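You operate a simulated robot arm through the tools that you are given. There is no shell and no other tool.

You are at the controls of a simulated robot arm. One attempt, no reset.

Task
Stand the red pot in the red saucer, water it from the clear jug, and top up the vase.
Fine: damp soil, vase to the blue line, jug back. Set down upright: clear jug.

Only the result counts: the job must be done as asked and must still hold three seconds after the hand-in. Knocking over, shifting, dropping, spilling or breaking anything else fails it.

Robot
A 6-joint arm with a two-finger parallel gripper, fixed in place. Base frame: the origin is at the foot of the arm, x ahead of it, y to its left, z up; the work surface is at about z = 0. Readings come in m, degrees, newtons and seconds.
With the tool pointing down near the work surface it reaches from about 0.14 to 0.58 m from the base axis. Its first joint turns from -66.0 to 66.0 degrees. Payload 2.1 kg.
Tool frame: the origin (TCP) lies between the finger pads and is the grasp point; the fingertips stand 0.03 m ahead of it; z points along the fingers, y is the line along which they close. Largest opening 0.094 m; finger width 0.028, thickness 0.01; the body of the gripper, 0.05 by 0.096 m, starts 0.055 m behind the TCP.
Orientation is that of the tool frame in the base frame, as [roll, pitch, yaw] about the fixed x, y, z axes, in that order (R = Rz(yaw) Ry(pitch) Rx(roll)). With the fingers straight down and closing along the base's y, the tool's x points along the base's -x, its y along +y and its z along -z.

Tools
- The arm moves only by the tool step_arm. Its argument "steps" is a list that holds one entry, the list of rows, each a list of 6 numbers: the shift along the base's x, y, z in units of 200 mm (1.0 is 200 mm), then the turn, a rotation vector about the base's x, y, z in units of 90 degrees (1.0 is 90 degrees). In form: [[[x, y, z, wx, wy, wz], ...]]. A call has 1 to 20 rows; each row is the pose to reach, as a shift and turn from the pose commanded when the call began. "grip" is the closure in counts, from 0 (fully open) to 255 (shut), set as the call begins (left out, the last holds). A call with a number of a shift or a turn outside -1 to 1 is refused whole. Rows are played at 5 a second. More than 0.05 m and 8.6 degrees between two rows, or a gripper value outside its range, and nothing of the call is played. Where a pose cannot be reached the arm comes as near as it can. A force on the tool above 40 N (or 10 N above the force at the start of the call, whichever is more), or a blocked arm, ends the call early, and 0.2 s more pass. Each finger travels about 0.072 m/s and halts on what it meets, pressing with about 25 N; the grip force reading is that of the motor and also rises with nothing between the fingers. The clock runs only during rows and for 0.2 s after the last one: add rows that repeat a pose to give the fingers time. The reply holds the time, the measured pose of the TCP, the force on the tool along the base axes, the opening and the grip force, in the units named above and with some noise, with the torque about the TCP (base axes, N m) and any sound that the robot's microphone picked up.
- Cameras (640 x 400 px; columns grow to the right, rows downward): "scene" is fixed at [0.0365, -0.357, 0.4958]; the picture's right is [0.92, -0.40, 0.00], its down [-0.19, -0.44, -0.88] and it looks along [0.35, 0.80, -0.48] (base axes); focal length 245 px, centre (320, 200). "wrist" rides on the gripper at [0.076, 0.014, -0.103] in the tool frame; the picture's right is [-0.18, 0.98, 0.00], its down [-0.75, -0.14, -0.64] and it looks along [-0.63, -0.12, 0.77] (tool axes); focal length 243 px, centre (320, 200).
- get_image(camera): a new picture of that camera. It takes no simulated time.
- locate(camera, pixels): for up to 12 pixels [column, row] of the newest picture of that camera ("zoom" is the newest enlarged one), the place [x, y, z] in the base frame of the surface seen there, good to about 0.003 m. It takes no simulated time.
- close_up(camera, box): a new picture of the part [left, top, right, bottom] of that camera's present view, enlarged. It takes no simulated time.
- finish_job(): hands the job in; it is judged then, once.

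Unless the task says otherwise, let go and move clear before handing in.

The tools are called after "Request:" as a command line: name --argument value ..., lists and objects as JSON in quotes. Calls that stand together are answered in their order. step_arm: Moves the arm, as the interface text tells. Its arguments: {"type":"object","properties":{"steps":{"type":"array"},"grip":{"type":"number"}},"required":["steps"]} The other tools are called the same way: get_image (camera) takes a picture; locate (camera, pixels) gives the place of the surface under pixels of a picture; close_up (camera, box) takes an enlarged picture of a part of a camera's view; finish_job () hands the job in.

At the start:

```text
time: 0.0
tool_pos: [0.2483, 0.1321, 0.4103]
tool_rot: [179.9, 0.2, -179.8]
ft_force: [-0.7, 0.1, 0.5]
wrist_torque: [0.0, 0.03, 0.0]
finger_gap: 0.0939
gripper_force: 0.1
```

scene: 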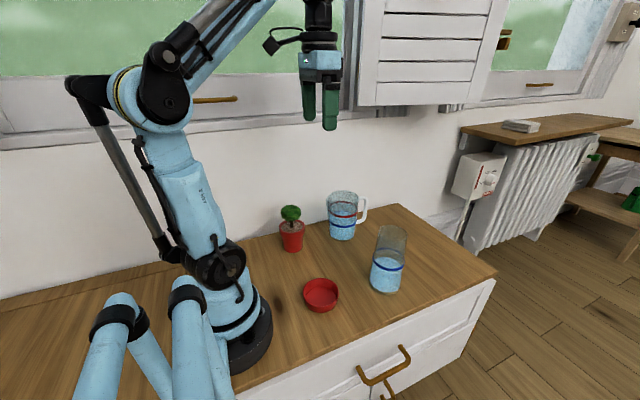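
wrist: 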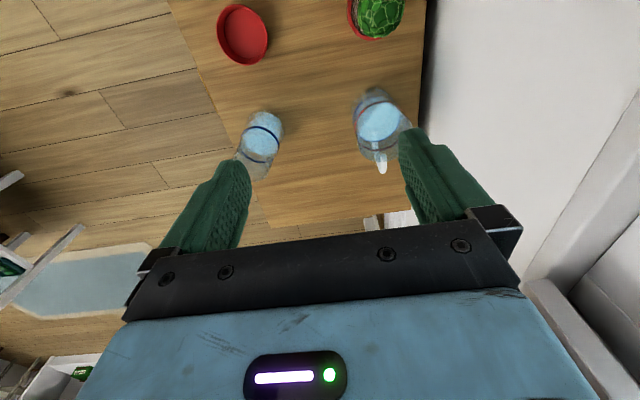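

The scene shows a red pot at about (291,235), a red saucer at (321,294), the clear jug at (342,215) with its handle to the right, and the vase at (388,260) with a blue line. I'll take enlarged pictures before moving.

Request:
close_up --camera "scene" --box '[260, 170, 420, 320]'

Request:
close_up --camera "wrist" --box '[200, 0, 440, 200]'

Request:
locate --camera "scene" --pixels '[[291, 248], [291, 228], [290, 212], [321, 296], [321, 309], [342, 236], [342, 196], [363, 212], [388, 288], [388, 232], [386, 264], [306, 293]]'

```text
2.67 times, centred on (340, 245) of scene
```

zoom: 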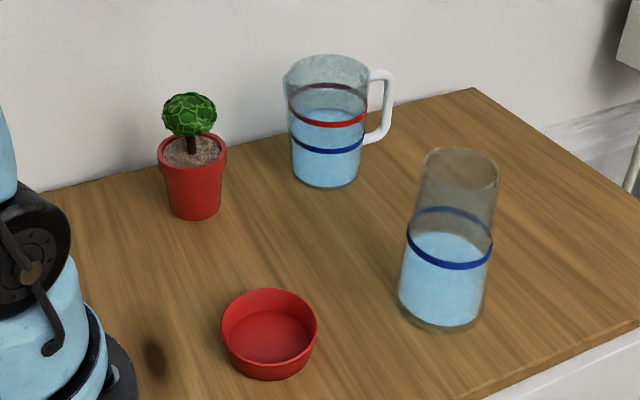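

```text
2.00 times, centred on (320, 100) of wrist
```

zoom: 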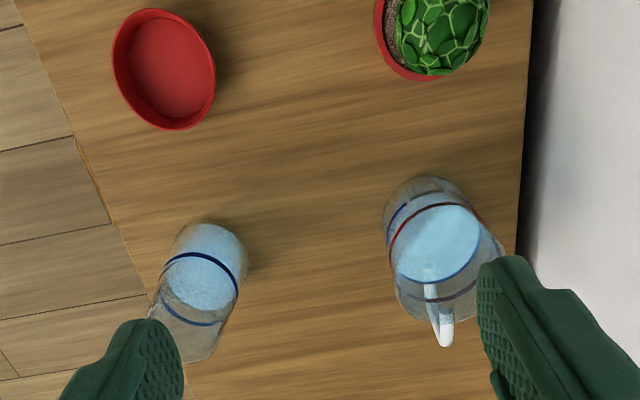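

```text
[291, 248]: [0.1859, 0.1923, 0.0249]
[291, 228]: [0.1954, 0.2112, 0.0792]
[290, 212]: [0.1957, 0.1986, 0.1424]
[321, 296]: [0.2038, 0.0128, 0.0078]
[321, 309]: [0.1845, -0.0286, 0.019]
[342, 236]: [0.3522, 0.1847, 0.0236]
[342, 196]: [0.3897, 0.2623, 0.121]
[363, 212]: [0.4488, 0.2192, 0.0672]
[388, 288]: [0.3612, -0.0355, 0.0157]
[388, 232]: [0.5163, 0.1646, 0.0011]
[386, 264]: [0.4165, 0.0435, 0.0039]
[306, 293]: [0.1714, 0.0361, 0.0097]
```

The jug carries blue and red rings and the vase a blue ring slightly above its water. I need finer views to read the levels and geometry.

Request:
close_up --camera "scene" --box '[320, 185, 376, 245]'

Request:
close_up --camera "scene" --box '[356, 220, 420, 300]'

Request:
close_up --camera "scene" --box '[270, 200, 350, 320]'

```text
6.67 times, centred on (348, 215) of scene
```

zoom: 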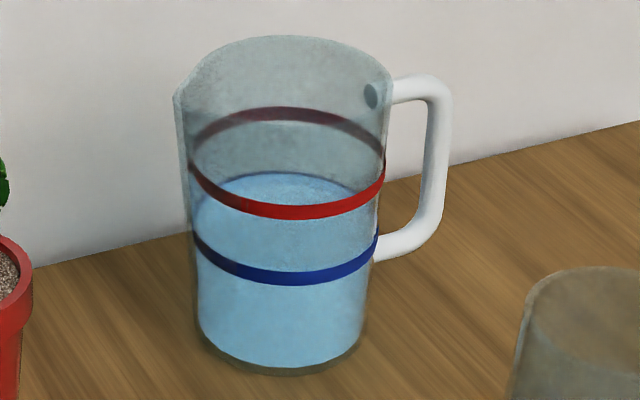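

```text
5.00 times, centred on (388, 260) of scene
```

zoom: 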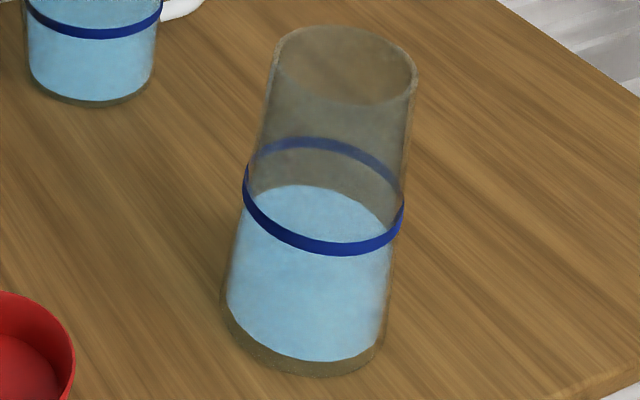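

```text
3.33 times, centred on (310, 260) of scene
```

zoom: 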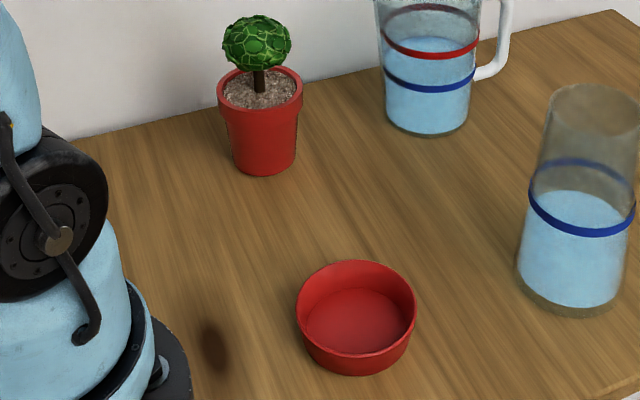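

The jug's spout faces left (zoom (178,95)) and its handle right; the vase water sits a bit below its blue ring. Now I'll measure the outlines of each object.

Request:
locate --camera "zoom" --pixels '[[219, 92], [301, 92], [258, 112], [262, 172], [234, 160], [294, 160], [262, 100], [302, 308], [410, 305], [352, 263], [356, 355], [357, 372]]'

Request:
close_up --camera "scene" --box '[320, 185, 376, 245]'

```text
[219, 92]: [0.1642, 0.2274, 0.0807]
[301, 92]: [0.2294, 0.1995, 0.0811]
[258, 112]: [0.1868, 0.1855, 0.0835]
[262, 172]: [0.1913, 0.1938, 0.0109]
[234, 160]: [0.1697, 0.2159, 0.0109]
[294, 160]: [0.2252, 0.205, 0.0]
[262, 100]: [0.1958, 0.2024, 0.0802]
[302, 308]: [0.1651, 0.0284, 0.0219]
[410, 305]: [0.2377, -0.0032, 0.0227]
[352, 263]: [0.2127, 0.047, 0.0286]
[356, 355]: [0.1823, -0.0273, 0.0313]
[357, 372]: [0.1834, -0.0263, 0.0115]
```

```text
6.67 times, centred on (348, 215) of scene
```

zoom: 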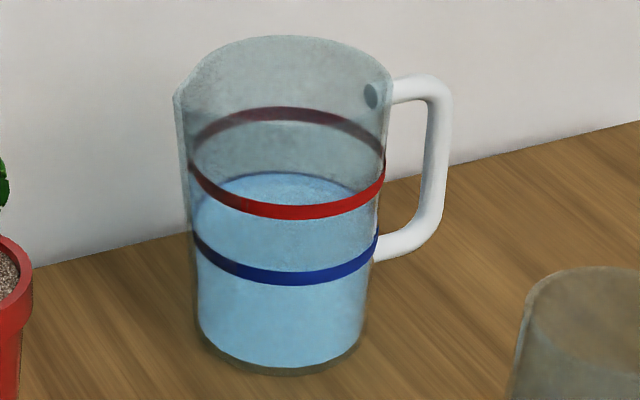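

The pot's rim centres near (0.197, 0.213) at z 0.083, and the saucer near (0.200, 0.011) with its rim at z 0.03. Now I'll measure the jug in this zoom.

Request:
locate --camera "zoom" --pixels '[[177, 97], [390, 75], [283, 37], [285, 213], [288, 280], [287, 370], [370, 95], [435, 82], [447, 100], [438, 170], [435, 220], [395, 250]]'

Request:
locate --camera "zoom" --pixels '[[285, 176], [288, 190], [230, 190], [340, 180], [190, 160], [383, 172], [200, 330], [365, 320], [405, 90], [420, 240], [285, 118], [426, 90]]'

Request:
close_up --camera "scene" --box '[356, 220, 420, 300]'

```text
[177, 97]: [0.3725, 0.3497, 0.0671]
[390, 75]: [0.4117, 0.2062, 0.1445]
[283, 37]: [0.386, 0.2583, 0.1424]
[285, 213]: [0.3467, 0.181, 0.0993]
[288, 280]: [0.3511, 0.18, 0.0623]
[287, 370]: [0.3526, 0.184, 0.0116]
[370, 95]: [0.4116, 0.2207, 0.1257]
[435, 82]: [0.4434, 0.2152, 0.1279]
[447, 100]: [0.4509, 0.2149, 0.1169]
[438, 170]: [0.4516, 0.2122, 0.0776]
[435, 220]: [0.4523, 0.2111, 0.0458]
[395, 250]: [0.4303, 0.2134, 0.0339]
```

```text
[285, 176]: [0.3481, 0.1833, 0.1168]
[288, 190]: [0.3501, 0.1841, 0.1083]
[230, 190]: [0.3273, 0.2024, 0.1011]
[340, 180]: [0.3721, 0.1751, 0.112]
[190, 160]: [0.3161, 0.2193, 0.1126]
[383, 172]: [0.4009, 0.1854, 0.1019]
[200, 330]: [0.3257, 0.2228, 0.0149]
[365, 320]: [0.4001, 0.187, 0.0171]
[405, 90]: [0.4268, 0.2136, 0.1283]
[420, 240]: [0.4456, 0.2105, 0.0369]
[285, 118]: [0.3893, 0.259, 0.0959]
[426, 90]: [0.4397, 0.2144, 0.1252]
```

```text
5.00 times, centred on (388, 260) of scene
```

zoom: 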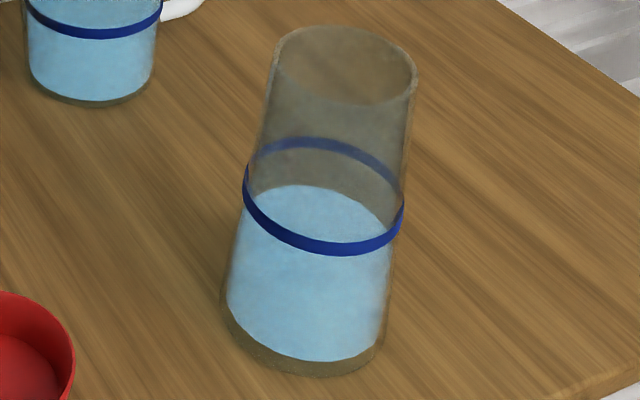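

The jug is about 0.086 m across and 0.143 m tall, centred near (0.367, 0.220), with its handle toward +x. Now the vase points, and a view from the wrist for shape.

Request:
locate --camera "zoom" --pixels '[[278, 45], [413, 75], [350, 28], [345, 103], [245, 190], [402, 215], [318, 248], [320, 143], [225, 310], [385, 340], [300, 370], [310, 330]]'

Request:
close_up --camera "wrist" --box '[340, 80, 420, 180]'

Request:
close_up --camera "wrist" --box '[225, 100, 305, 200]'

```text
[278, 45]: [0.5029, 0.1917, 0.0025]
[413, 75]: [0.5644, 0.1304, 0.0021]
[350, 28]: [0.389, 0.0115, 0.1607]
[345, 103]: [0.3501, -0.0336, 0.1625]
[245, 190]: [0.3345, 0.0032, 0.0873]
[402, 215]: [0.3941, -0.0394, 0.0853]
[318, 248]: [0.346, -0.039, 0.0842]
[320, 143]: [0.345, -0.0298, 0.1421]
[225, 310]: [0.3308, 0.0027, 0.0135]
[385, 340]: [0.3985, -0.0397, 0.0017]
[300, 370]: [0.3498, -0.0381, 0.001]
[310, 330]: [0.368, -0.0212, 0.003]
```

```text
4.00 times, centred on (380, 130) of wrist
```

zoom: 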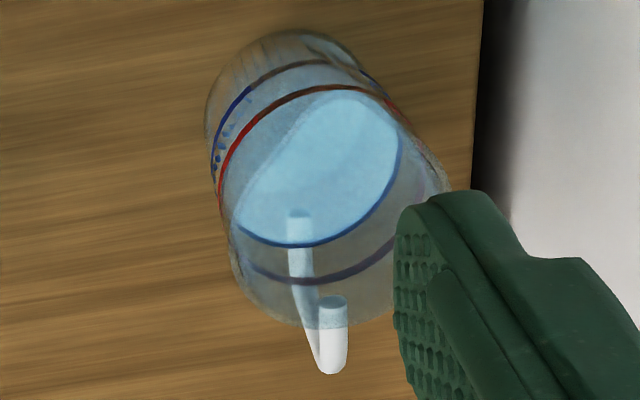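

```text
4.00 times, centred on (265, 150) of wrist
```

zoom: 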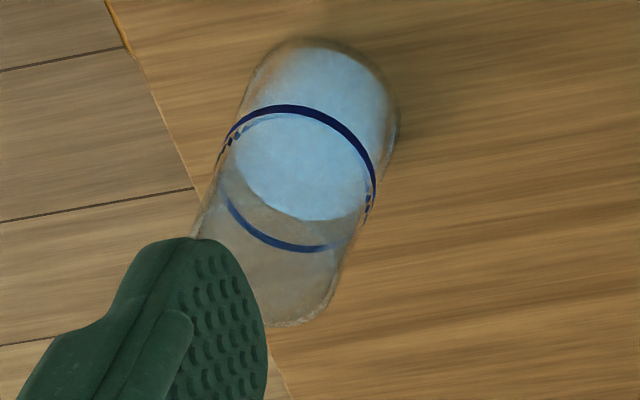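

The jug water stands about at the jug's own blue ring (z ≈ 0.062), the vase ring is at z ≈ 0.085 and its water near 0.056. Next I check the foliage height and extent and the wall line before grasping the pot.

Request:
close_up --camera "scene" --box '[272, 200, 312, 256]'

Request:
locate --camera "scene" --pixels '[[290, 205], [280, 213], [301, 213], [290, 221], [260, 200], [320, 190], [260, 239], [315, 228], [316, 300], [326, 302], [321, 287], [322, 304]]'

```text
7.14 times, centred on (292, 228) of scene
```

zoom: 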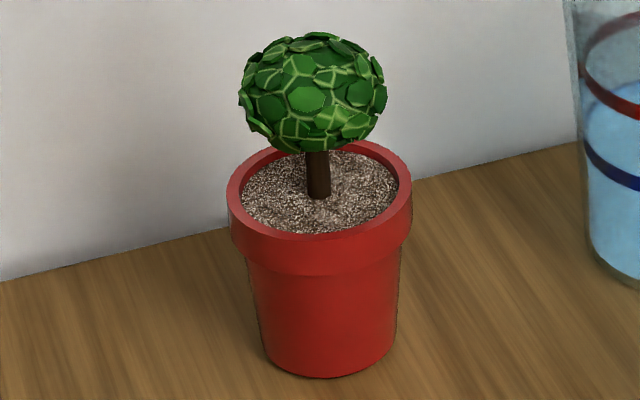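

```text
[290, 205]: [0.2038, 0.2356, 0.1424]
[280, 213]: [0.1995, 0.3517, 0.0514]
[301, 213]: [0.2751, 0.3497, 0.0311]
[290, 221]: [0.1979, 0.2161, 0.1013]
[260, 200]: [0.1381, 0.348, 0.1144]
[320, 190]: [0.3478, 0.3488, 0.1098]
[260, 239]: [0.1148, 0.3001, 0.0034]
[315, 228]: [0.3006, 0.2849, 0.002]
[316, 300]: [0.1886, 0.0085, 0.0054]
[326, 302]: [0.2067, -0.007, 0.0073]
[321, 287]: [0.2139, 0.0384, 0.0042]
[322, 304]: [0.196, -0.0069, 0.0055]
```

The collar is about 0.073 m wide (z 0.065–0.083), foliage tops at about z 0.146, and the wall is at y = 0.35. I'll measure the saucer more finely and move above the pot with the hand still straight down.

Request:
close_up --camera "scene" --box '[296, 270, 346, 320]'

Request:
step_arm --steps '[[[-0.06, 0.1, -0.1, 0, 0, 0], [-0.12, 0.2, -0.2, 0, 0, 0], [-0.18, 0.3, -0.35, 0, 0, 0], [-0.24, 0.38, -0.5, 0, 0, 0], [-0.256, 0.407, -0.6, 0, 0, 0], [-0.256, 0.407, -0.75, 0, 0, 0], [-0.256, 0.407, -0.9, 0, 0, 0], [-0.256, 0.407, -0.9, 0, 0, 0]]]' --grip 0

```text
8.00 times, centred on (321, 295) of scene
```

zoom: 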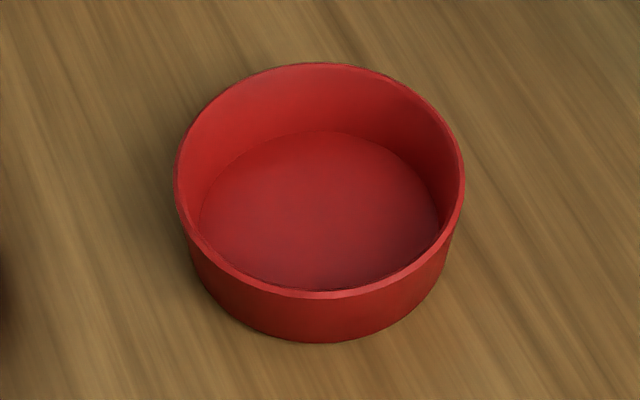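

```text
time: 1.8
tool_pos: [0.197, 0.2145, 0.2312]
tool_rot: [179.8, 0.1, -180.0]
ft_force: [-0.1, -1.1, -0.3]
wrist_torque: [0.01, -0.03, -0.01]
finger_gap: 0.0943
gripper_force: 0.0
```

The hand is above the pot at (0.197, 0.2145, 0.231). I'll read the saucer rim from the zoom and check alignment with the wrist and scene views.

Request:
locate --camera "zoom" --pixels '[[177, 180], [462, 170], [325, 66], [315, 294], [220, 105], [430, 105], [205, 250], [440, 235], [325, 200], [250, 180], [400, 190], [315, 260]]'

Request:
get_image --camera "wrist"

Request:
get_image --camera "scene"

```text
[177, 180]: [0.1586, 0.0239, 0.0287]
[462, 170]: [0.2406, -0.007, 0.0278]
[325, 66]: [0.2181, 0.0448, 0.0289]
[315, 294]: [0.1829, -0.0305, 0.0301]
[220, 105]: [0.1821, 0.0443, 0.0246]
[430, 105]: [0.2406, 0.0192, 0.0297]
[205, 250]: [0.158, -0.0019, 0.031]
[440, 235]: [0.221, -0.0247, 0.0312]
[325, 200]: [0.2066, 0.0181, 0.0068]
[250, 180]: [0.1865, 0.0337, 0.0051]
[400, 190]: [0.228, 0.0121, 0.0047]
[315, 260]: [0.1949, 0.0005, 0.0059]
```

```text
taken
```

wrist: 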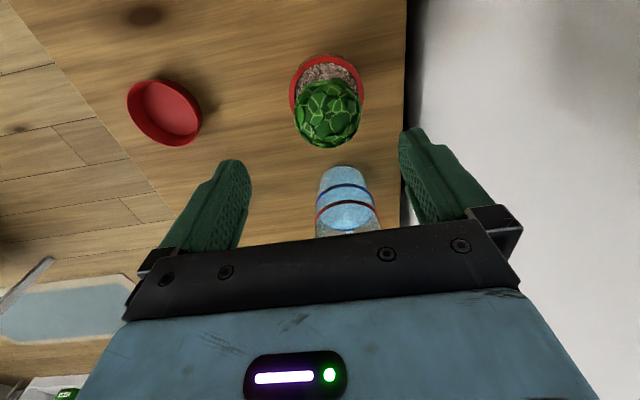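

```text
taken
```

scene: 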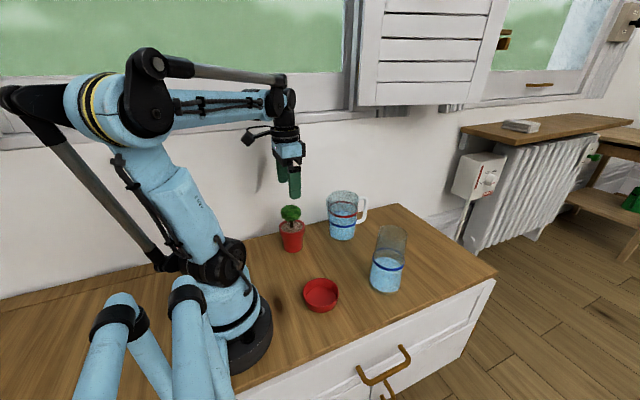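

Saucer centre fits to (0.200, 0.0085), radius 0.043. I'll refine the pot centre from this wrist view (pot at (327,95)).

Request:
close_up --camera "wrist" --box '[280, 40, 376, 160]'

Request:
close_up --camera "scene" --box '[262, 130, 332, 260]'

Request:
locate --camera "wrist" --pixels '[[292, 90], [363, 82], [325, 56], [302, 65], [350, 62], [298, 110], [326, 75]]'

```text
3.33 times, centred on (328, 100) of wrist
```

zoom: 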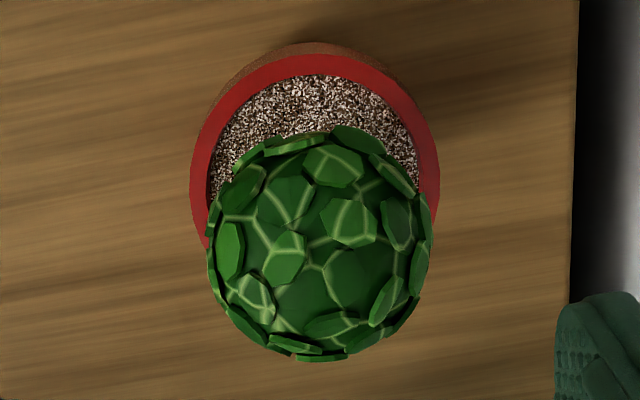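

```text
3.08 times, centred on (297, 195) of scene
```

zoom: 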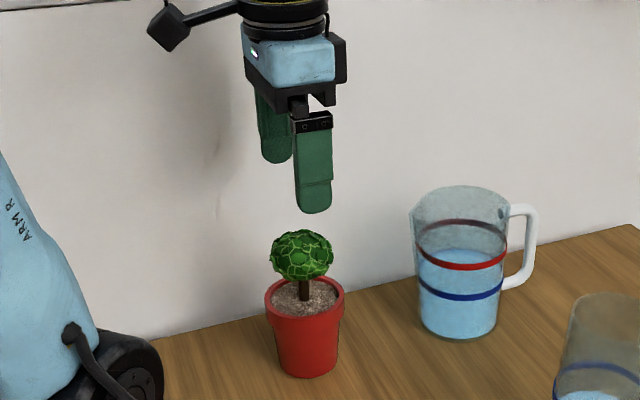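

```text
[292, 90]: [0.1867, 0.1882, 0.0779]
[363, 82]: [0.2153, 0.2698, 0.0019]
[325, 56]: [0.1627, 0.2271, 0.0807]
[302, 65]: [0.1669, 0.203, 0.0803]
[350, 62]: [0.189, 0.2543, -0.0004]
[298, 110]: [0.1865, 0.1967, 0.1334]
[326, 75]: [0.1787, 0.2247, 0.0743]
```

I'll sample the pot rim more densely in an enlarged wrist view.

Request:
close_up --camera "wrist" --box '[280, 40, 376, 160]'

Request:
locate --camera "zoom" --pixels '[[198, 200], [198, 160], [215, 120], [245, 84], [280, 67], [320, 61], [360, 67], [395, 90], [418, 125], [428, 160], [429, 185], [203, 230]]'

```text
3.33 times, centred on (328, 100) of wrist
```

zoom: 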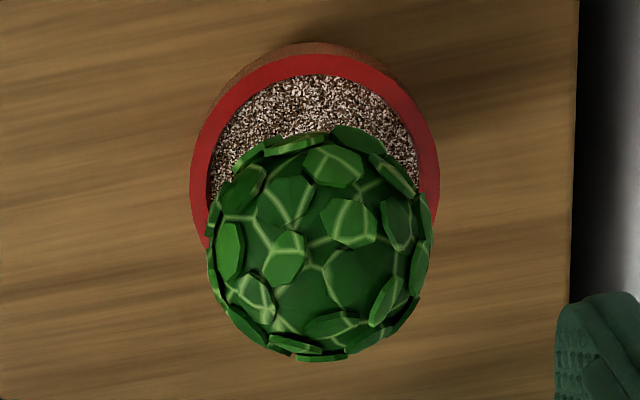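

```text
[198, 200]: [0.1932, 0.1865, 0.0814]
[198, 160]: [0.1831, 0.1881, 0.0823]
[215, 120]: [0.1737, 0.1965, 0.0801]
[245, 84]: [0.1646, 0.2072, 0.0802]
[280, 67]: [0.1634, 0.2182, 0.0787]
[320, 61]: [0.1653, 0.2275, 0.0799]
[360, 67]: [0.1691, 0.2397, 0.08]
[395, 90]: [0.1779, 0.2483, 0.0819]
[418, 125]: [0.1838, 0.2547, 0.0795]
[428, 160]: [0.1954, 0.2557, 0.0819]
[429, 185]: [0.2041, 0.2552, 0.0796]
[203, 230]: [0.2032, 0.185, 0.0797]
```

The rim fits a circle centred at (0.198, 0.220), radius about 0.037, top z 0.081. I'll lower to TCP z ≈ 0.097, where the tips straddle the collar and the palm stays above the foliage.

Request:
step_arm --steps '[[[0.007, 0.03, -0.1, 0, 0, 0], [0.007, 0.03, -0.2, 0, 0, 0], [0.007, 0.03, -0.3, 0, 0, 0], [0.007, 0.03, -0.4, 0, 0, 0], [0.007, 0.03, -0.5, 0, 0, 0], [0.007, 0.03, -0.58, 0, 0, 0], [0.007, 0.03, -0.63, 0, 0, 0], [0.007, 0.03, -0.67, 0, 0, 0], [0.007, 0.03, -0.67, 0, 0, 0]]]'

Request:
close_up --camera "scene" --box '[262, 170, 332, 260]'

Request:
get_image --camera "wrist"

```text
time: 3.8
tool_pos: [0.1987, 0.2198, 0.097]
tool_rot: [179.8, 0.1, -179.9]
ft_force: [0.0, 0.2, 0.6]
wrist_torque: [0.02, 0.01, 0.05]
finger_gap: 0.0943
gripper_force: 0.0
```

```text
4.44 times, centred on (297, 215) of scene
```

zoom: 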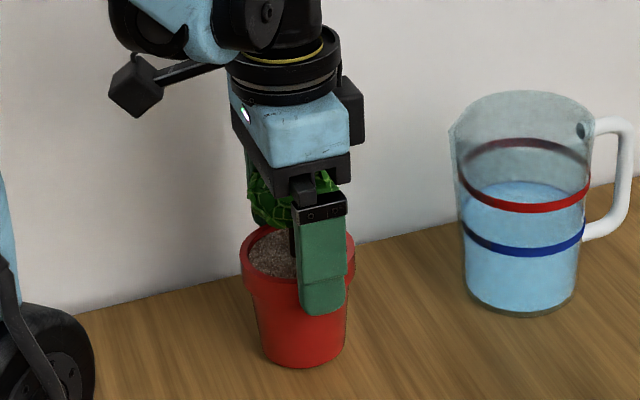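

```text
taken
```

wrist: 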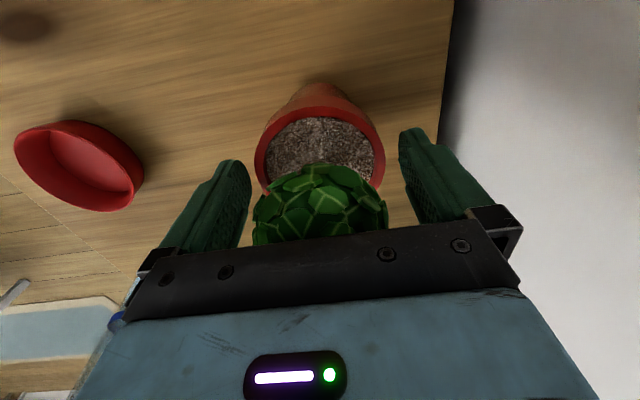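

The fingers straddle the collar without contact (force ~0, gap 0.094). I'll close on the collar.

Request:
step_arm --steps '[[[0, 0, 0, 0, 0, 0], [0, 0, 0, 0, 0, 0], [0, 0, 0, 0, 0, 0], [0, 0, 0, 0, 0, 0]]]' --grip 255

```text
time: 4.8
tool_pos: [0.1988, 0.2198, 0.0964]
tool_rot: [179.9, 0.1, -180.0]
ft_force: [-0.5, 1.2, 0.5]
wrist_torque: [-0.01, 0.03, -0.04]
finger_gap: 0.0752
gripper_force: 24.8
```

The collar is gripped at 0.075 m with 25 N. I'll lift it slowly by 6 cm and check.

Request:
step_arm --steps '[[[0, 0, 0.03, 0, 0, 0], [0, 0, 0.08, 0, 0, 0], [0, 0, 0.15, 0, 0, 0], [0, 0, 0.22, 0, 0, 0], [0, 0, 0.3, 0, 0, 0], [0, 0, 0.35, 0, 0, 0], [0, 0, 0.35, 0, 0, 0]]]'

Request:
close_up --camera "scene" --box '[262, 170, 332, 260]'

Request:
get_image --camera "wrist"

```text
time: 6.4
tool_pos: [0.1975, 0.2201, 0.1676]
tool_rot: [180.0, 0.1, -179.9]
ft_force: [-1.0, -0.2, -3.9]
wrist_torque: [-0.01, -0.05, -0.02]
finger_gap: 0.0754
gripper_force: 25.3
```

```text
4.44 times, centred on (297, 215) of scene
```

zoom: 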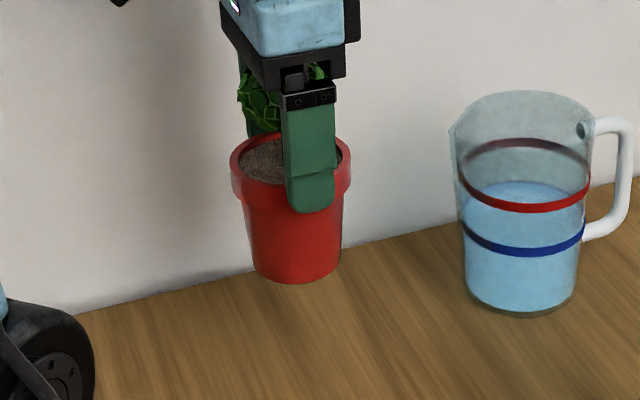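

```text
taken
```

wrist: 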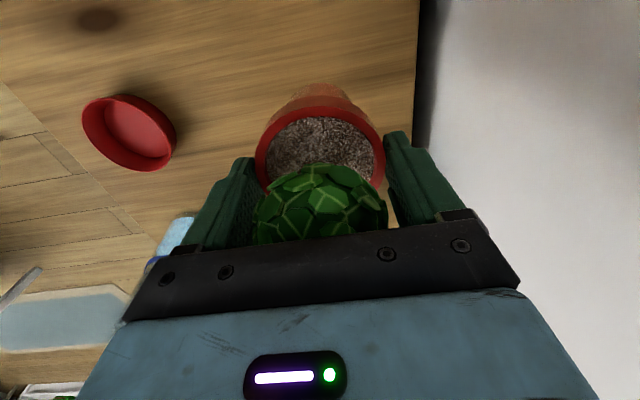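

The pot hangs level in the grip. I'll carry it over to above the saucer.

Request:
step_arm --steps '[[[0.0, -0.1, 0, 0, 0, 0], [0.0, -0.25, 0, 0, 0, 0], [0.0, -0.4, 0, 0, 0, 0], [0.005, -0.55, 0, 0, 0, 0], [0.008, -0.7, 0, 0, 0, 0], [0.01, -0.83, 0, 0, 0, 0], [0.01, -0.93, 0, 0, 0, 0], [0.01, -0.98, 0, 0, 0, 0], [0.01, -0.98, 0, 0, 0, 0]]]'

```text
time: 8.4
tool_pos: [0.2003, 0.024, 0.168]
tool_rot: [180.0, 0.1, -179.9]
ft_force: [0.2, -0.5, -4.3]
wrist_torque: [-0.02, 0.02, 0.01]
finger_gap: 0.0758
gripper_force: 25.1
```

At y = 0.024 above the saucer's edge. I'll centre over the saucer at (0.200, 0.0085) and lower until the pot base is about 1 cm above its rim, then look.

Request:
step_arm --steps '[[[0, -0.04, 0, 0, 0, 0], [0, -0.0775, 0, 0, 0, 0], [0, -0.0775, -0.04, 0, 0, 0], [0, -0.0775, -0.1, 0, 0, 0], [0, -0.0775, -0.14, 0, 0, 0], [0, -0.0775, -0.14, 0, 0, 0]]]'

Request:
close_up --camera "scene" --box '[280, 220, 366, 320]'

Request:
get_image --camera "wrist"

```text
time: 9.8
tool_pos: [0.2004, 0.007, 0.1393]
tool_rot: [179.9, 0.1, -179.9]
ft_force: [-0.3, 0.1, -4.7]
wrist_torque: [-0.04, 0.01, 0.02]
finger_gap: 0.0753
gripper_force: 24.8
```

```text
4.00 times, centred on (323, 270) of scene
```

zoom: 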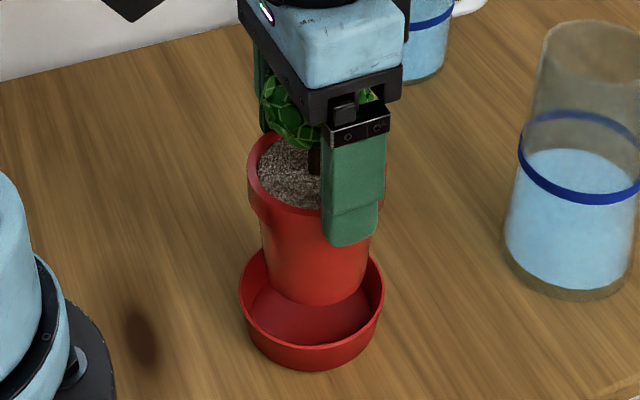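

```text
taken
```

wrist: 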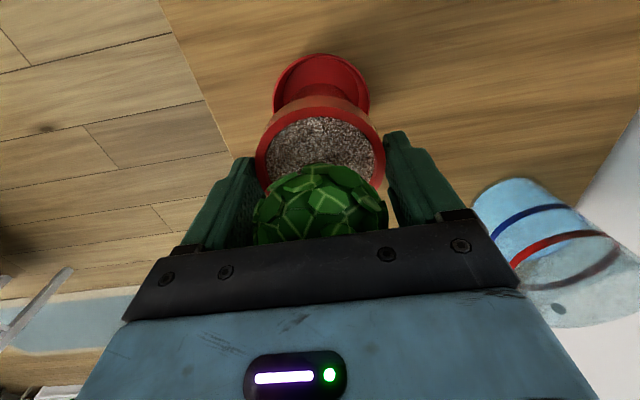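

The pot base is centred over the saucer, about 1 cm above its rim. I'll lower it in small steps until the force tells of contact.

Request:
step_arm --steps '[[[0, 0.005, -0.05, 0, 0, 0], [0, 0.005, -0.1, 0, 0, 0], [0, 0.005, -0.14, 0, 0, 0], [0, 0.005, -0.165, 0, 0, 0], [0, 0.005, -0.165, 0, 0, 0]]]'

Request:
step_arm --steps '[[[0, 0, -0.01, 0, 0, 0], [0, 0, -0.015, 0, 0, 0], [0, 0, -0.015, 0, 0, 0]]]'

```text
time: 11.0
tool_pos: [0.2017, 0.0088, 0.1068]
tool_rot: [179.8, 0.2, -179.9]
ft_force: [-0.1, -0.3, -3.4]
wrist_torque: [0.0, 0.01, -0.01]
finger_gap: 0.075
gripper_force: 25.0
```

```text
time: 11.8
tool_pos: [0.2014, 0.0088, 0.1035]
tool_rot: [179.9, 0.1, -179.8]
ft_force: [0.0, -0.4, -3.8]
wrist_torque: [-0.02, 0.05, 0.02]
finger_gap: 0.0751
gripper_force: 24.7
```

No contact yet (force still −3.8 N), so I'll go on down in 1 mm steps.

Request:
step_arm --steps '[[[0, 0, -0.005, 0, 0, 0], [0, 0, -0.005, 0, 0, 0]]]'

Request:
step_arm --steps '[[[0, 0, -0.005, 0, 0, 0], [0, 0, -0.005, 0, 0, 0]]]'

```text
time: 12.4
tool_pos: [0.2012, 0.0104, 0.1026]
tool_rot: [179.9, 0.1, -180.0]
ft_force: [0.0, -0.4, -5.0]
wrist_torque: [0.03, 0.02, 0.01]
finger_gap: 0.0754
gripper_force: 24.6
```

```text
time: 13.0
tool_pos: [0.2011, 0.0096, 0.1014]
tool_rot: [179.9, 0.1, -179.9]
ft_force: [-0.2, 1.0, -2.9]
wrist_torque: [0.0, 0.04, 0.0]
finger_gap: 0.0752
gripper_force: 24.7
```

Request:
step_arm --steps '[[[0, 0, -0.005, 0, 0, 0], [0, 0, -0.005, 0, 0, 0]]]'

Request:
close_up --camera "scene" --box '[280, 220, 366, 320]'

```text
time: 13.6
tool_pos: [0.2018, 0.0092, 0.1017]
tool_rot: [179.9, 0.2, -179.9]
ft_force: [-2.4, 0.2, 14.2]
wrist_torque: [-0.01, 0.22, 0.03]
finger_gap: 0.0752
gripper_force: 25.1
```

```text
4.00 times, centred on (323, 270) of scene
```

zoom: 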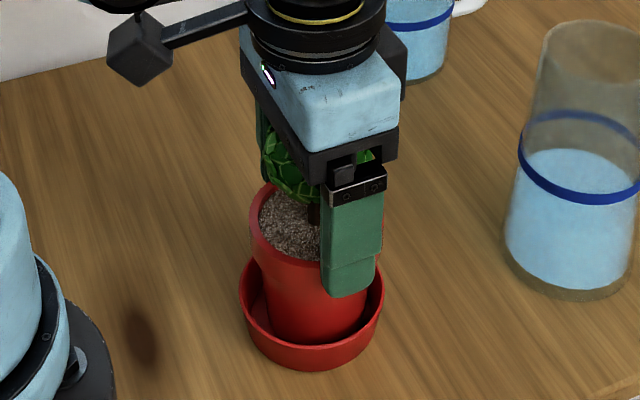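

The base touches the saucer floor (force jumped to +14 N). I'll ease off slightly, open the fingers and rise straight up.

Request:
step_arm --steps '[[[0, 0, 0.004, 0, 0, 0], [0, 0, 0.004, 0, 0, 0]]]'

Request:
step_arm --steps '[[[0, 0, 0, 0, 0, 0], [0, 0, 0, 0, 0, 0], [0, 0, 0, 0, 0, 0], [0, 0, 0, 0, 0, 0]]]' --grip 0

Request:
step_arm --steps '[[[0, 0, 0.03, 0, 0, 0], [0, 0, 0.1, 0, 0, 0], [0, 0, 0.2, 0, 0, 0], [0, 0, 0.35, 0, 0, 0], [0, 0, 0.5, 0, 0, 0], [0, 0, 0.7, 0, 0, 0], [0, 0, 0.85, 0, 0, 0], [0, 0, 0.85, 0, 0, 0]]]'

Request:
close_up --camera "scene" --box '[280, 220, 366, 320]'

Request:
get_image --camera "wrist"

```text
time: 14.2
tool_pos: [0.2014, 0.0091, 0.1012]
tool_rot: [179.9, 0.2, -179.9]
ft_force: [0.3, -0.1, -1.6]
wrist_torque: [-0.04, -0.06, 0.0]
finger_gap: 0.0753
gripper_force: 25.5
```

```text
time: 15.2
tool_pos: [0.2015, 0.0089, 0.1009]
tool_rot: [179.8, 0.0, -179.8]
ft_force: [0.4, 0.3, -0.3]
wrist_torque: [0.03, -0.01, 0.0]
finger_gap: 0.094
gripper_force: 0.0
```

```text
time: 17.0
tool_pos: [0.2018, 0.0091, 0.2716]
tool_rot: [179.8, 0.1, -180.0]
ft_force: [0.8, 0.6, -0.3]
wrist_torque: [0.03, 0.02, 0.02]
finger_gap: 0.0938
gripper_force: 0.1
```

```text
4.00 times, centred on (323, 270) of scene
```

zoom: 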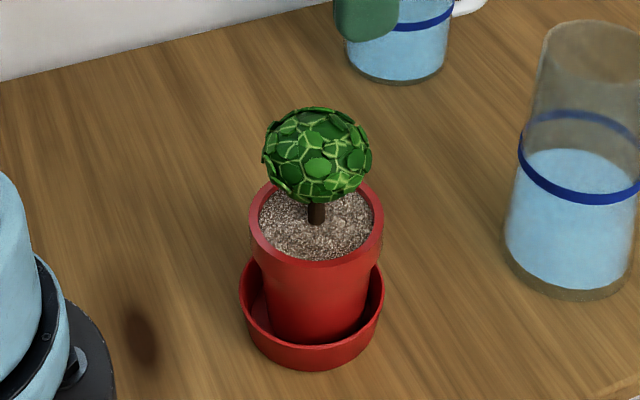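

```text
taken
```

wrist: 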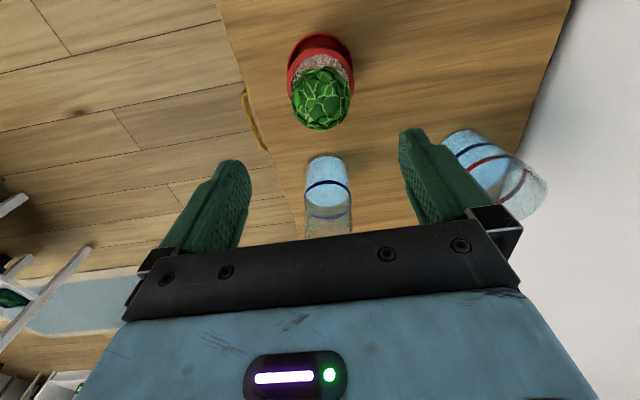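

The pot stands in the saucer, soil pale and dry. I'll measure its new rim and foliage, then dry-run the pouring pose before taking the jug.

Request:
close_up --camera "scene" --box '[296, 240, 346, 316]'

Request:
locate --camera "wrist" --pixels '[[288, 75], [353, 70], [320, 52], [320, 100], [348, 100], [292, 100], [320, 128]]'

```text
5.26 times, centred on (321, 278) of scene
```

zoom: 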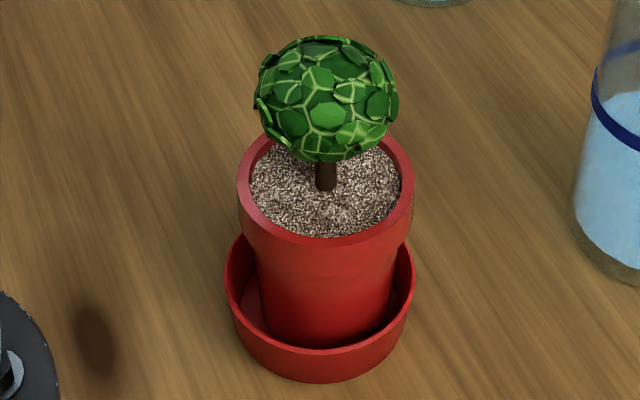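

```text
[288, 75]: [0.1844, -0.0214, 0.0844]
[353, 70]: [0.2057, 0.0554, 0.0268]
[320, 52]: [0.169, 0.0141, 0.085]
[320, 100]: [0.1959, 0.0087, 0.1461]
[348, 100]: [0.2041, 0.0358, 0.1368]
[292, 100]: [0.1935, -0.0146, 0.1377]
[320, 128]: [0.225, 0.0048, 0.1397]
```

Request:
locate --camera "zoom" --pixels '[[243, 190], [408, 185], [320, 242], [265, 228], [385, 222], [260, 150], [400, 150], [326, 185], [326, 40], [258, 95], [397, 100], [330, 210]]'

```text
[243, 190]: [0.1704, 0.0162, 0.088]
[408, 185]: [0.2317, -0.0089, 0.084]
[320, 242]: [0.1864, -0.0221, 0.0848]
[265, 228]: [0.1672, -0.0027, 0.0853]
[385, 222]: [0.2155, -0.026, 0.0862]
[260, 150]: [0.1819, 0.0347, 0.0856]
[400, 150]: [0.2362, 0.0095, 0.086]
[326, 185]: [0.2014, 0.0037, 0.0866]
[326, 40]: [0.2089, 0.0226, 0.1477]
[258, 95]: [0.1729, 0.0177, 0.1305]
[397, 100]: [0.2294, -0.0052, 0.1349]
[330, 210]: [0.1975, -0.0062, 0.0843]
```

The pot centre is now (0.2015, 0.008), rim z 0.0855, with foliage spanning z 0.103–0.148. Now a dry run in free air of the pouring pose I plan (hand yawed 45°, then tilted ~65–75° outward) to see that the arm can reach it.

Request:
step_arm --steps '[[[0.05, 0.05, 0.1, 0, 0, 0.08], [0.15, 0.15, 0.15, 0, 0, 0.16], [0.25, 0.25, 0.15, 0, 0, 0.24], [0.35, 0.35, 0.15, 0, 0, 0.32], [0.45, 0.45, 0.15, 0, 0, 0.4], [0.5, 0.52, 0.15, 0, 0, 0.48], [0.5, 0.52, 0.15, 0, 0, 0.5], [0.5, 0.52, 0.15, 0, 0, 0.5]]]'

Request:
step_arm --steps '[[[0, 0, 0, 0.0566, -0.0566, 0], [0, 0, 0, 0.1132, -0.1132, 0], [0, 0, 0, 0.1698, -0.1698, 0], [0, 0, 0, 0.2264, -0.2264, 0], [0, 0, 0, 0.283, -0.283, 0], [0, 0, 0, 0.3396, -0.3396, 0], [0, 0, 0, 0.3962, -0.3962, 0], [0, 0, 0, 0.4528, -0.4528, 0], [0, 0, 0, 0.51, -0.51, 0], [0, 0, 0, 0.51, -0.51, 0]]]'

Request:
get_image --camera "scene"

```text
time: 18.8
tool_pos: [0.3009, 0.1124, 0.3008]
tool_rot: [179.9, 0.1, -134.9]
ft_force: [-1.0, 0.7, -0.5]
wrist_torque: [-0.03, 0.01, 0.0]
finger_gap: 0.0941
gripper_force: 0.0
```

```text
time: 21.0
tool_pos: [0.3004, 0.1144, 0.3015]
tool_rot: [180.0, 65.1, -134.8]
ft_force: [0.3, -0.4, 0.4]
wrist_torque: [0.01, 0.01, 0.02]
finger_gap: 0.094
gripper_force: 0.0
```

```text
taken
```

scene: 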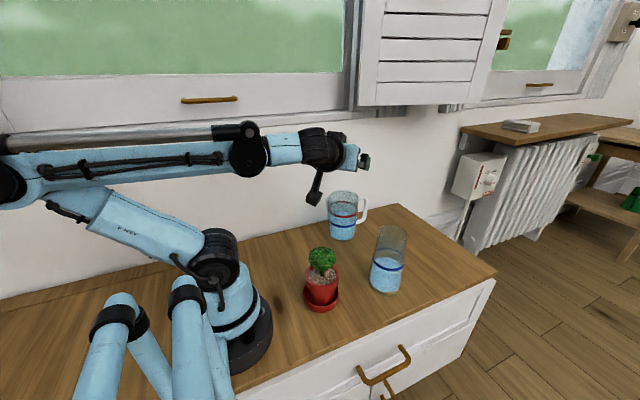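

It reaches the 65° tilt at z = 0.30. Now I'll lower to the actual pouring height and tilt on to 80°, watching the hand camera's clearance over the foliage.

Request:
step_arm --steps '[[[0, 0, -0.1, 0, 0, 0], [0, 0, -0.2, 0, 0, 0], [0, 0, -0.3, 0, 0, 0], [0, 0, -0.4, 0.04, -0.04, 0], [0, 0, -0.4, 0.08, -0.08, 0], [0, 0, -0.4, 0.118, -0.118, 0], [0, 0, -0.4, 0.118, -0.118, 0]]]'

Request:
get_image --camera "scene"

Request:
close_up --camera "scene" --box '[270, 130, 400, 310]'

```text
time: 22.4
tool_pos: [0.3039, 0.1139, 0.2251]
tool_rot: [175.6, 79.1, -139.2]
ft_force: [-5.1, 0.3, 29.4]
wrist_torque: [-2.44, 3.32, -0.43]
finger_gap: 0.0937
gripper_force: 0.1
stopped in row 6: the force on the tool passed its limit at 85 N (the readings are from after the stop); the commanded pose is now the measured one
```

```text
taken
```

scene: 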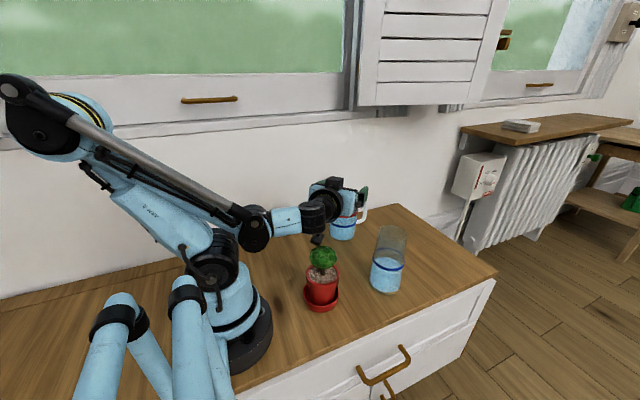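

```text
2.22 times, centred on (335, 220) of scene
```

zoom: 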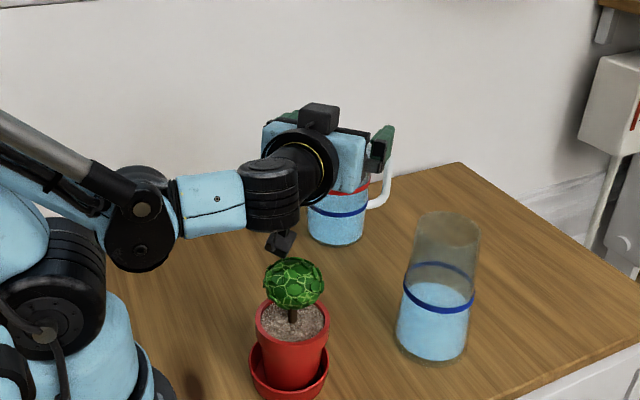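

The hand camera at about (318,238) pressed down on the foliage (torque places the contact near (0.19, 0.03)). I'll back straight up at once and check the pot; then use the hand flipped 180° so the camera lies on top.

Request:
step_arm --steps '[[[0, 0, 0.05, 0, 0, 0], [0, 0, 0.15, 0, 0, 0], [0, 0, 0.3, 0, 0, 0], [0, 0, 0.45, 0, 0, 0], [0, 0, 0.45, 0, 0, 0]]]'

Request:
close_up --camera "scene" --box '[296, 240, 346, 316]'

```text
time: 23.6
tool_pos: [0.3016, 0.1117, 0.3133]
tool_rot: [176.8, 78.9, -138.0]
ft_force: [0.1, 0.2, -0.5]
wrist_torque: [0.03, 0.02, -0.02]
finger_gap: 0.0939
gripper_force: 0.0
```

```text
5.26 times, centred on (321, 278) of scene
```

zoom: 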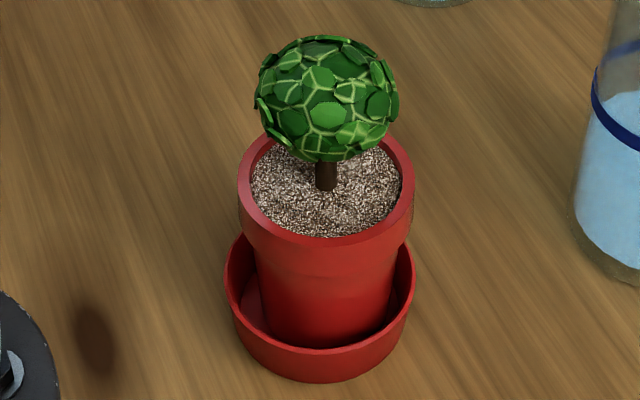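

The pot, plant and saucer are exactly where they were (zoom pixels unchanged). I'll untilt the hand and then test how far it can turn about the vertical, so the camera can ride on the upper side.

Request:
step_arm --steps '[[[0, 0, 0.05, -0.06, 0.06, 0], [0, 0, 0.1, -0.12, 0.12, 0], [0, 0, 0.15, -0.18, 0.18, 0], [0, 0, 0.2, -0.24, 0.24, 0], [0, 0, 0.2, -0.3, 0.3, 0], [0, 0, 0.2, -0.36, 0.36, 0], [0, 0, 0.2, -0.42, 0.42, 0], [0, 0, 0.2, -0.48, 0.48, 0], [0, 0, 0.2, -0.54, 0.54, 0], [0, 0, 0.2, -0.6, 0.6, 0], [0, 0, 0.2, -0.62, 0.62, 0], [0, 0, 0.2, -0.62, 0.62, 0]]]'

Request:
step_arm --steps '[[[0, 0, 0, 0, 0, -0.09], [0, 0, 0, 0, 0, -0.18], [0, 0, 0, 0, 0, -0.27], [0, 0, 0, 0, 0, -0.36], [0, 0, 0, 0, 0, -0.45], [0, 0, 0, 0, 0, -0.54], [0, 0, 0, 0, 0, -0.63], [0, 0, 0, 0, 0, -0.72], [0, 0, 0, 0, 0, -0.81], [0, 0, 0, 0, 0, -0.9], [0, 0, 0, 0, 0, -0.99], [0, 0, 0, 0, 0, -0.99]]]'

```text
time: 26.2
tool_pos: [0.3033, 0.1139, 0.3531]
tool_rot: [180.0, 0.0, -135.7]
ft_force: [0.2, 0.1, 0.2]
wrist_torque: [0.01, -0.01, 0.02]
finger_gap: 0.0941
gripper_force: 0.1
```

```text
time: 28.8
tool_pos: [0.3045, 0.1134, 0.354]
tool_rot: [179.8, 0.1, 135.2]
ft_force: [0.7, 0.1, 0.1]
wrist_torque: [-0.01, 0.0, 0.02]
finger_gap: 0.0938
gripper_force: 0.1
```

The turn works (yaw now 135°). I'll continue another 90° in the same direction to yaw 45°.

Request:
step_arm --steps '[[[0, 0, 0, 0, 0, -0.09], [0, 0, 0, 0, 0, -0.18], [0, 0, 0, 0, 0, -0.27], [0, 0, 0, 0, 0, -0.36], [0, 0, 0, 0, 0, -0.45], [0, 0, 0, 0, 0, -0.54], [0, 0, 0, 0, 0, -0.63], [0, 0, 0, 0, 0, -0.72], [0, 0, 0, 0, 0, -0.81], [0, 0, 0, 0, 0, -0.9], [0, 0, 0, 0, 0, -0.99], [0, 0, 0, 0, 0, -0.99]]]'

Request:
step_arm --steps '[[[0, 0, 0, 0, 0, -0.09], [0, 0, 0, 0, 0, -0.18], [0, 0, 0, 0, 0, -0.27], [0, 0, 0, 0, 0, -0.36], [0, 0, 0, 0, 0, -0.45], [0, 0, 0, 0, 0, -0.51], [0, 0, 0, 0, 0, -0.51]]]'

```text
time: 31.4
tool_pos: [0.303, 0.1138, 0.352]
tool_rot: [179.8, 0.0, 46.0]
ft_force: [0.4, 0.1, -0.1]
wrist_torque: [0.02, 0.02, 0.02]
finger_gap: 0.0939
gripper_force: 0.0
```

```text
time: 33.0
tool_pos: [0.303, -0.0373, 0.3527]
tool_rot: [-180.0, 0.2, 0.5]
ft_force: [0.0, 0.2, 0.6]
wrist_torque: [-0.02, 0.01, -0.01]
finger_gap: 0.094
gripper_force: 0.1
out of reach, approached as far as the arm can: row 3, 4, 5, 6, 7
```

The turn limit lies near yaw = base angle + 8°, so I'll unwind and come to yaw ≈ 0 from the other side, which also suits pouring from azimuth −45°. Rotating back in free air at z 0.35.

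Request:
step_arm --steps '[[[0, 0.1, 0, 0, 0, 0.09], [0, 0.2, 0, 0, 0, 0.18], [0, 0.3, 0, 0, 0, 0.27], [0, 0.4, 0, 0, 0, 0.36], [0, 0.5, 0, 0, 0, 0.45], [0, 0.5, 0, 0, 0, 0.54], [0, 0.5, 0, 0, 0, 0.63], [0, 0.5, 0, 0, 0, 0.72], [0, 0.5, 0, 0, 0, 0.81], [0, 0.5, 0, 0, 0, 0.9], [0, 0.5, 0, 0, 0, 0.99]]]'

Request:
step_arm --steps '[[[0, 0, 0, 0, 0, 0.09], [0, 0, 0, 0, 0, 0.18], [0, 0, 0, 0, 0, 0.27], [0, 0, 0, 0, 0, 0.36], [0, 0, 0, 0, 0, 0.45], [0, 0, 0, 0, 0, 0.54], [0, 0, 0, 0, 0, 0.63], [0, 0, 0, 0, 0, 0.72], [0, 0, 0, 0, 0, 0.81], [0, 0, 0, 0, 0, 0.9], [0, 0, 0, 0, 0, 0.99]]]'

Request:
step_arm --steps '[[[0, 0, 0, 0, 0, 0.09], [0, 0, 0, 0, 0, 0.18], [0, 0, 0, 0, 0, 0.27], [0, 0, 0, 0, 0, 0.36], [0, 0, 0, 0, 0, 0.45], [0, 0, 0, 0, 0, 0.54], [0, 0, 0, 0, 0, 0.63], [0, 0, 0, 0, 0, 0.72], [0, 0, 0, 0, 0, 0.81], [0, 0, 0, 0, 0, 0.9], [0, 0, 0, 0, 0, 0.99]]]'

```text
time: 35.4
tool_pos: [0.3028, 0.0648, 0.3517]
tool_rot: [179.8, 0.2, 89.6]
ft_force: [-0.7, -1.0, 0.0]
wrist_torque: [0.0, -0.02, -0.03]
finger_gap: 0.0941
gripper_force: 0.1
```

```text
time: 37.8
tool_pos: [0.3036, 0.0652, 0.3515]
tool_rot: [179.8, 0.1, 178.8]
ft_force: [1.0, -0.1, -0.2]
wrist_torque: [0.01, 0.0, -0.03]
finger_gap: 0.094
gripper_force: 0.1
```

```text
time: 40.2
tool_pos: [0.3012, 0.0645, 0.352]
tool_rot: [179.8, 0.1, -92.1]
ft_force: [0.2, 0.0, -0.1]
wrist_torque: [0.02, 0.0, 0.02]
finger_gap: 0.0941
gripper_force: 0.1
```

Yaw is −92°. I'll now turn to −45° at the pouring spot on the right side of the pot and test the tilt there, higher up than needed first.

Request:
step_arm --steps '[[[0, -0.1, 0, 0, 0, 0.09], [0, -0.2, 0, 0, 0, 0.18], [0, -0.35, -0.05, 0, 0, 0.27], [0, -0.5, -0.1, 0, 0, 0.36], [0, -0.65, -0.15, 0, 0, 0.45], [0, -0.77, -0.15, 0, 0, 0.523], [0, -0.77, -0.15, 0, 0, 0.523]]]'

Request:
step_arm --steps '[[[0, 0, 0, -0.06, -0.06, 0], [0, 0, 0, -0.12, -0.12, 0], [0, 0, 0, -0.18, -0.18, 0], [0, 0, 0, -0.24, -0.24, 0], [0, 0, 0, -0.3, -0.3, 0], [0, 0, 0, -0.36, -0.36, 0], [0, 0, 0, -0.42, -0.42, 0], [0, 0, 0, -0.48, -0.48, 0], [0, 0, 0, -0.54, -0.54, 0], [0, 0, 0, -0.59, -0.59, 0], [0, 0, 0, -0.59, -0.59, 0]]]'

Request:
get_image --camera "scene"

Request:
get_image --camera "wrist"

```text
time: 41.8
tool_pos: [0.3027, -0.0899, 0.3222]
tool_rot: [179.8, 0.1, -45.2]
ft_force: [0.2, -0.7, 0.2]
wrist_torque: [-0.01, 0.01, -0.04]
finger_gap: 0.0941
gripper_force: 0.0
```

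```text
time: 44.2
tool_pos: [0.3029, -0.0888, 0.3222]
tool_rot: [-178.8, -75.1, -46.4]
ft_force: [-0.4, -0.5, 0.0]
wrist_torque: [-0.01, 0.0, 0.01]
finger_gap: 0.0941
gripper_force: 0.0
```

```text
taken
```

scene: 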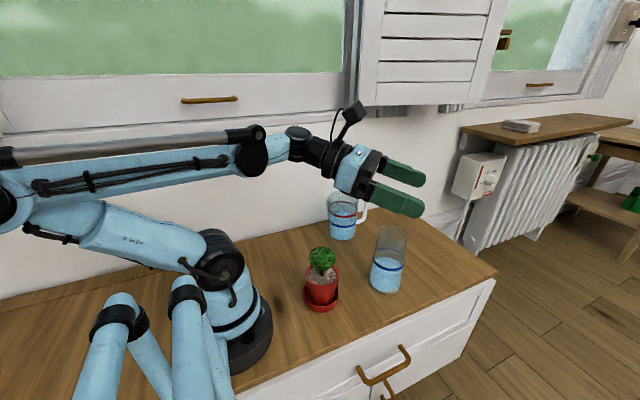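

```text
taken
```

wrist: 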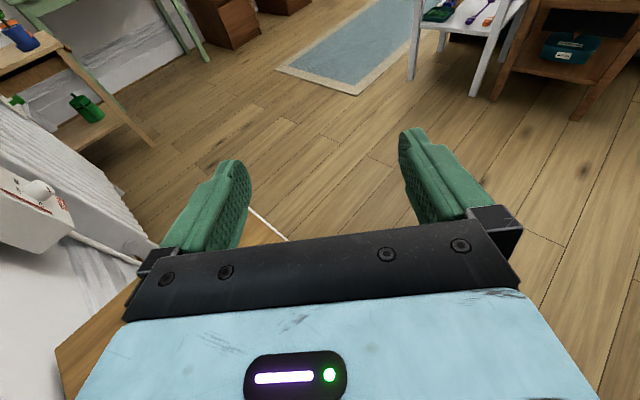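

The camera now rides above. I'll lower to the real pouring height (z ≈ 0.225) to prove clearance over the foliage, in gentle steps.

Request:
step_arm --steps '[[[0, 0, -0.1, 0, 0, 0], [0, 0, -0.2, 0, 0, 0], [0, 0, -0.3, 0, 0, 0], [0, 0, -0.4, 0, 0, 0], [0, 0, -0.48, 0, 0, 0], [0, 0, -0.48, 0, 0, 0]]]'

Request:
get_image --camera "scene"

Request:
close_up --camera "scene" --box '[280, 170, 410, 320]'

```text
time: 45.6
tool_pos: [0.3015, -0.09, 0.2262]
tool_rot: [-178.9, -74.9, -46.2]
ft_force: [1.7, -0.5, -0.3]
wrist_torque: [0.0, 0.01, 0.02]
finger_gap: 0.0936
gripper_force: 0.0
```

```text
taken
```

scene: 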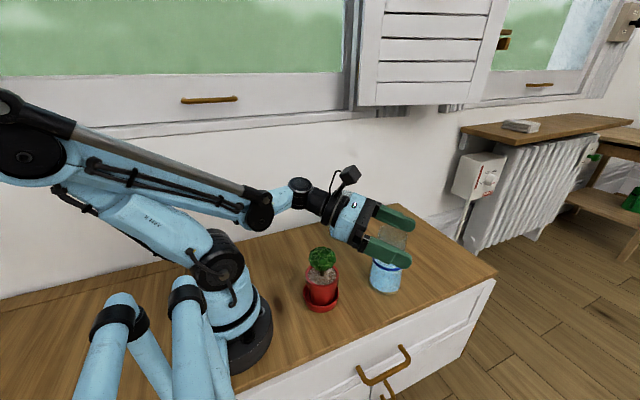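

```text
2.67 times, centred on (345, 245) of scene
```

zoom: 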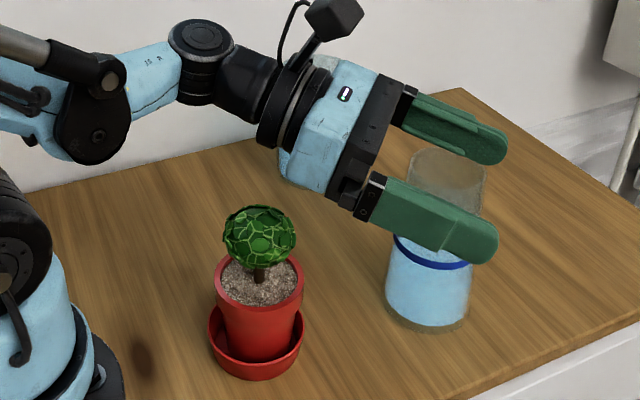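

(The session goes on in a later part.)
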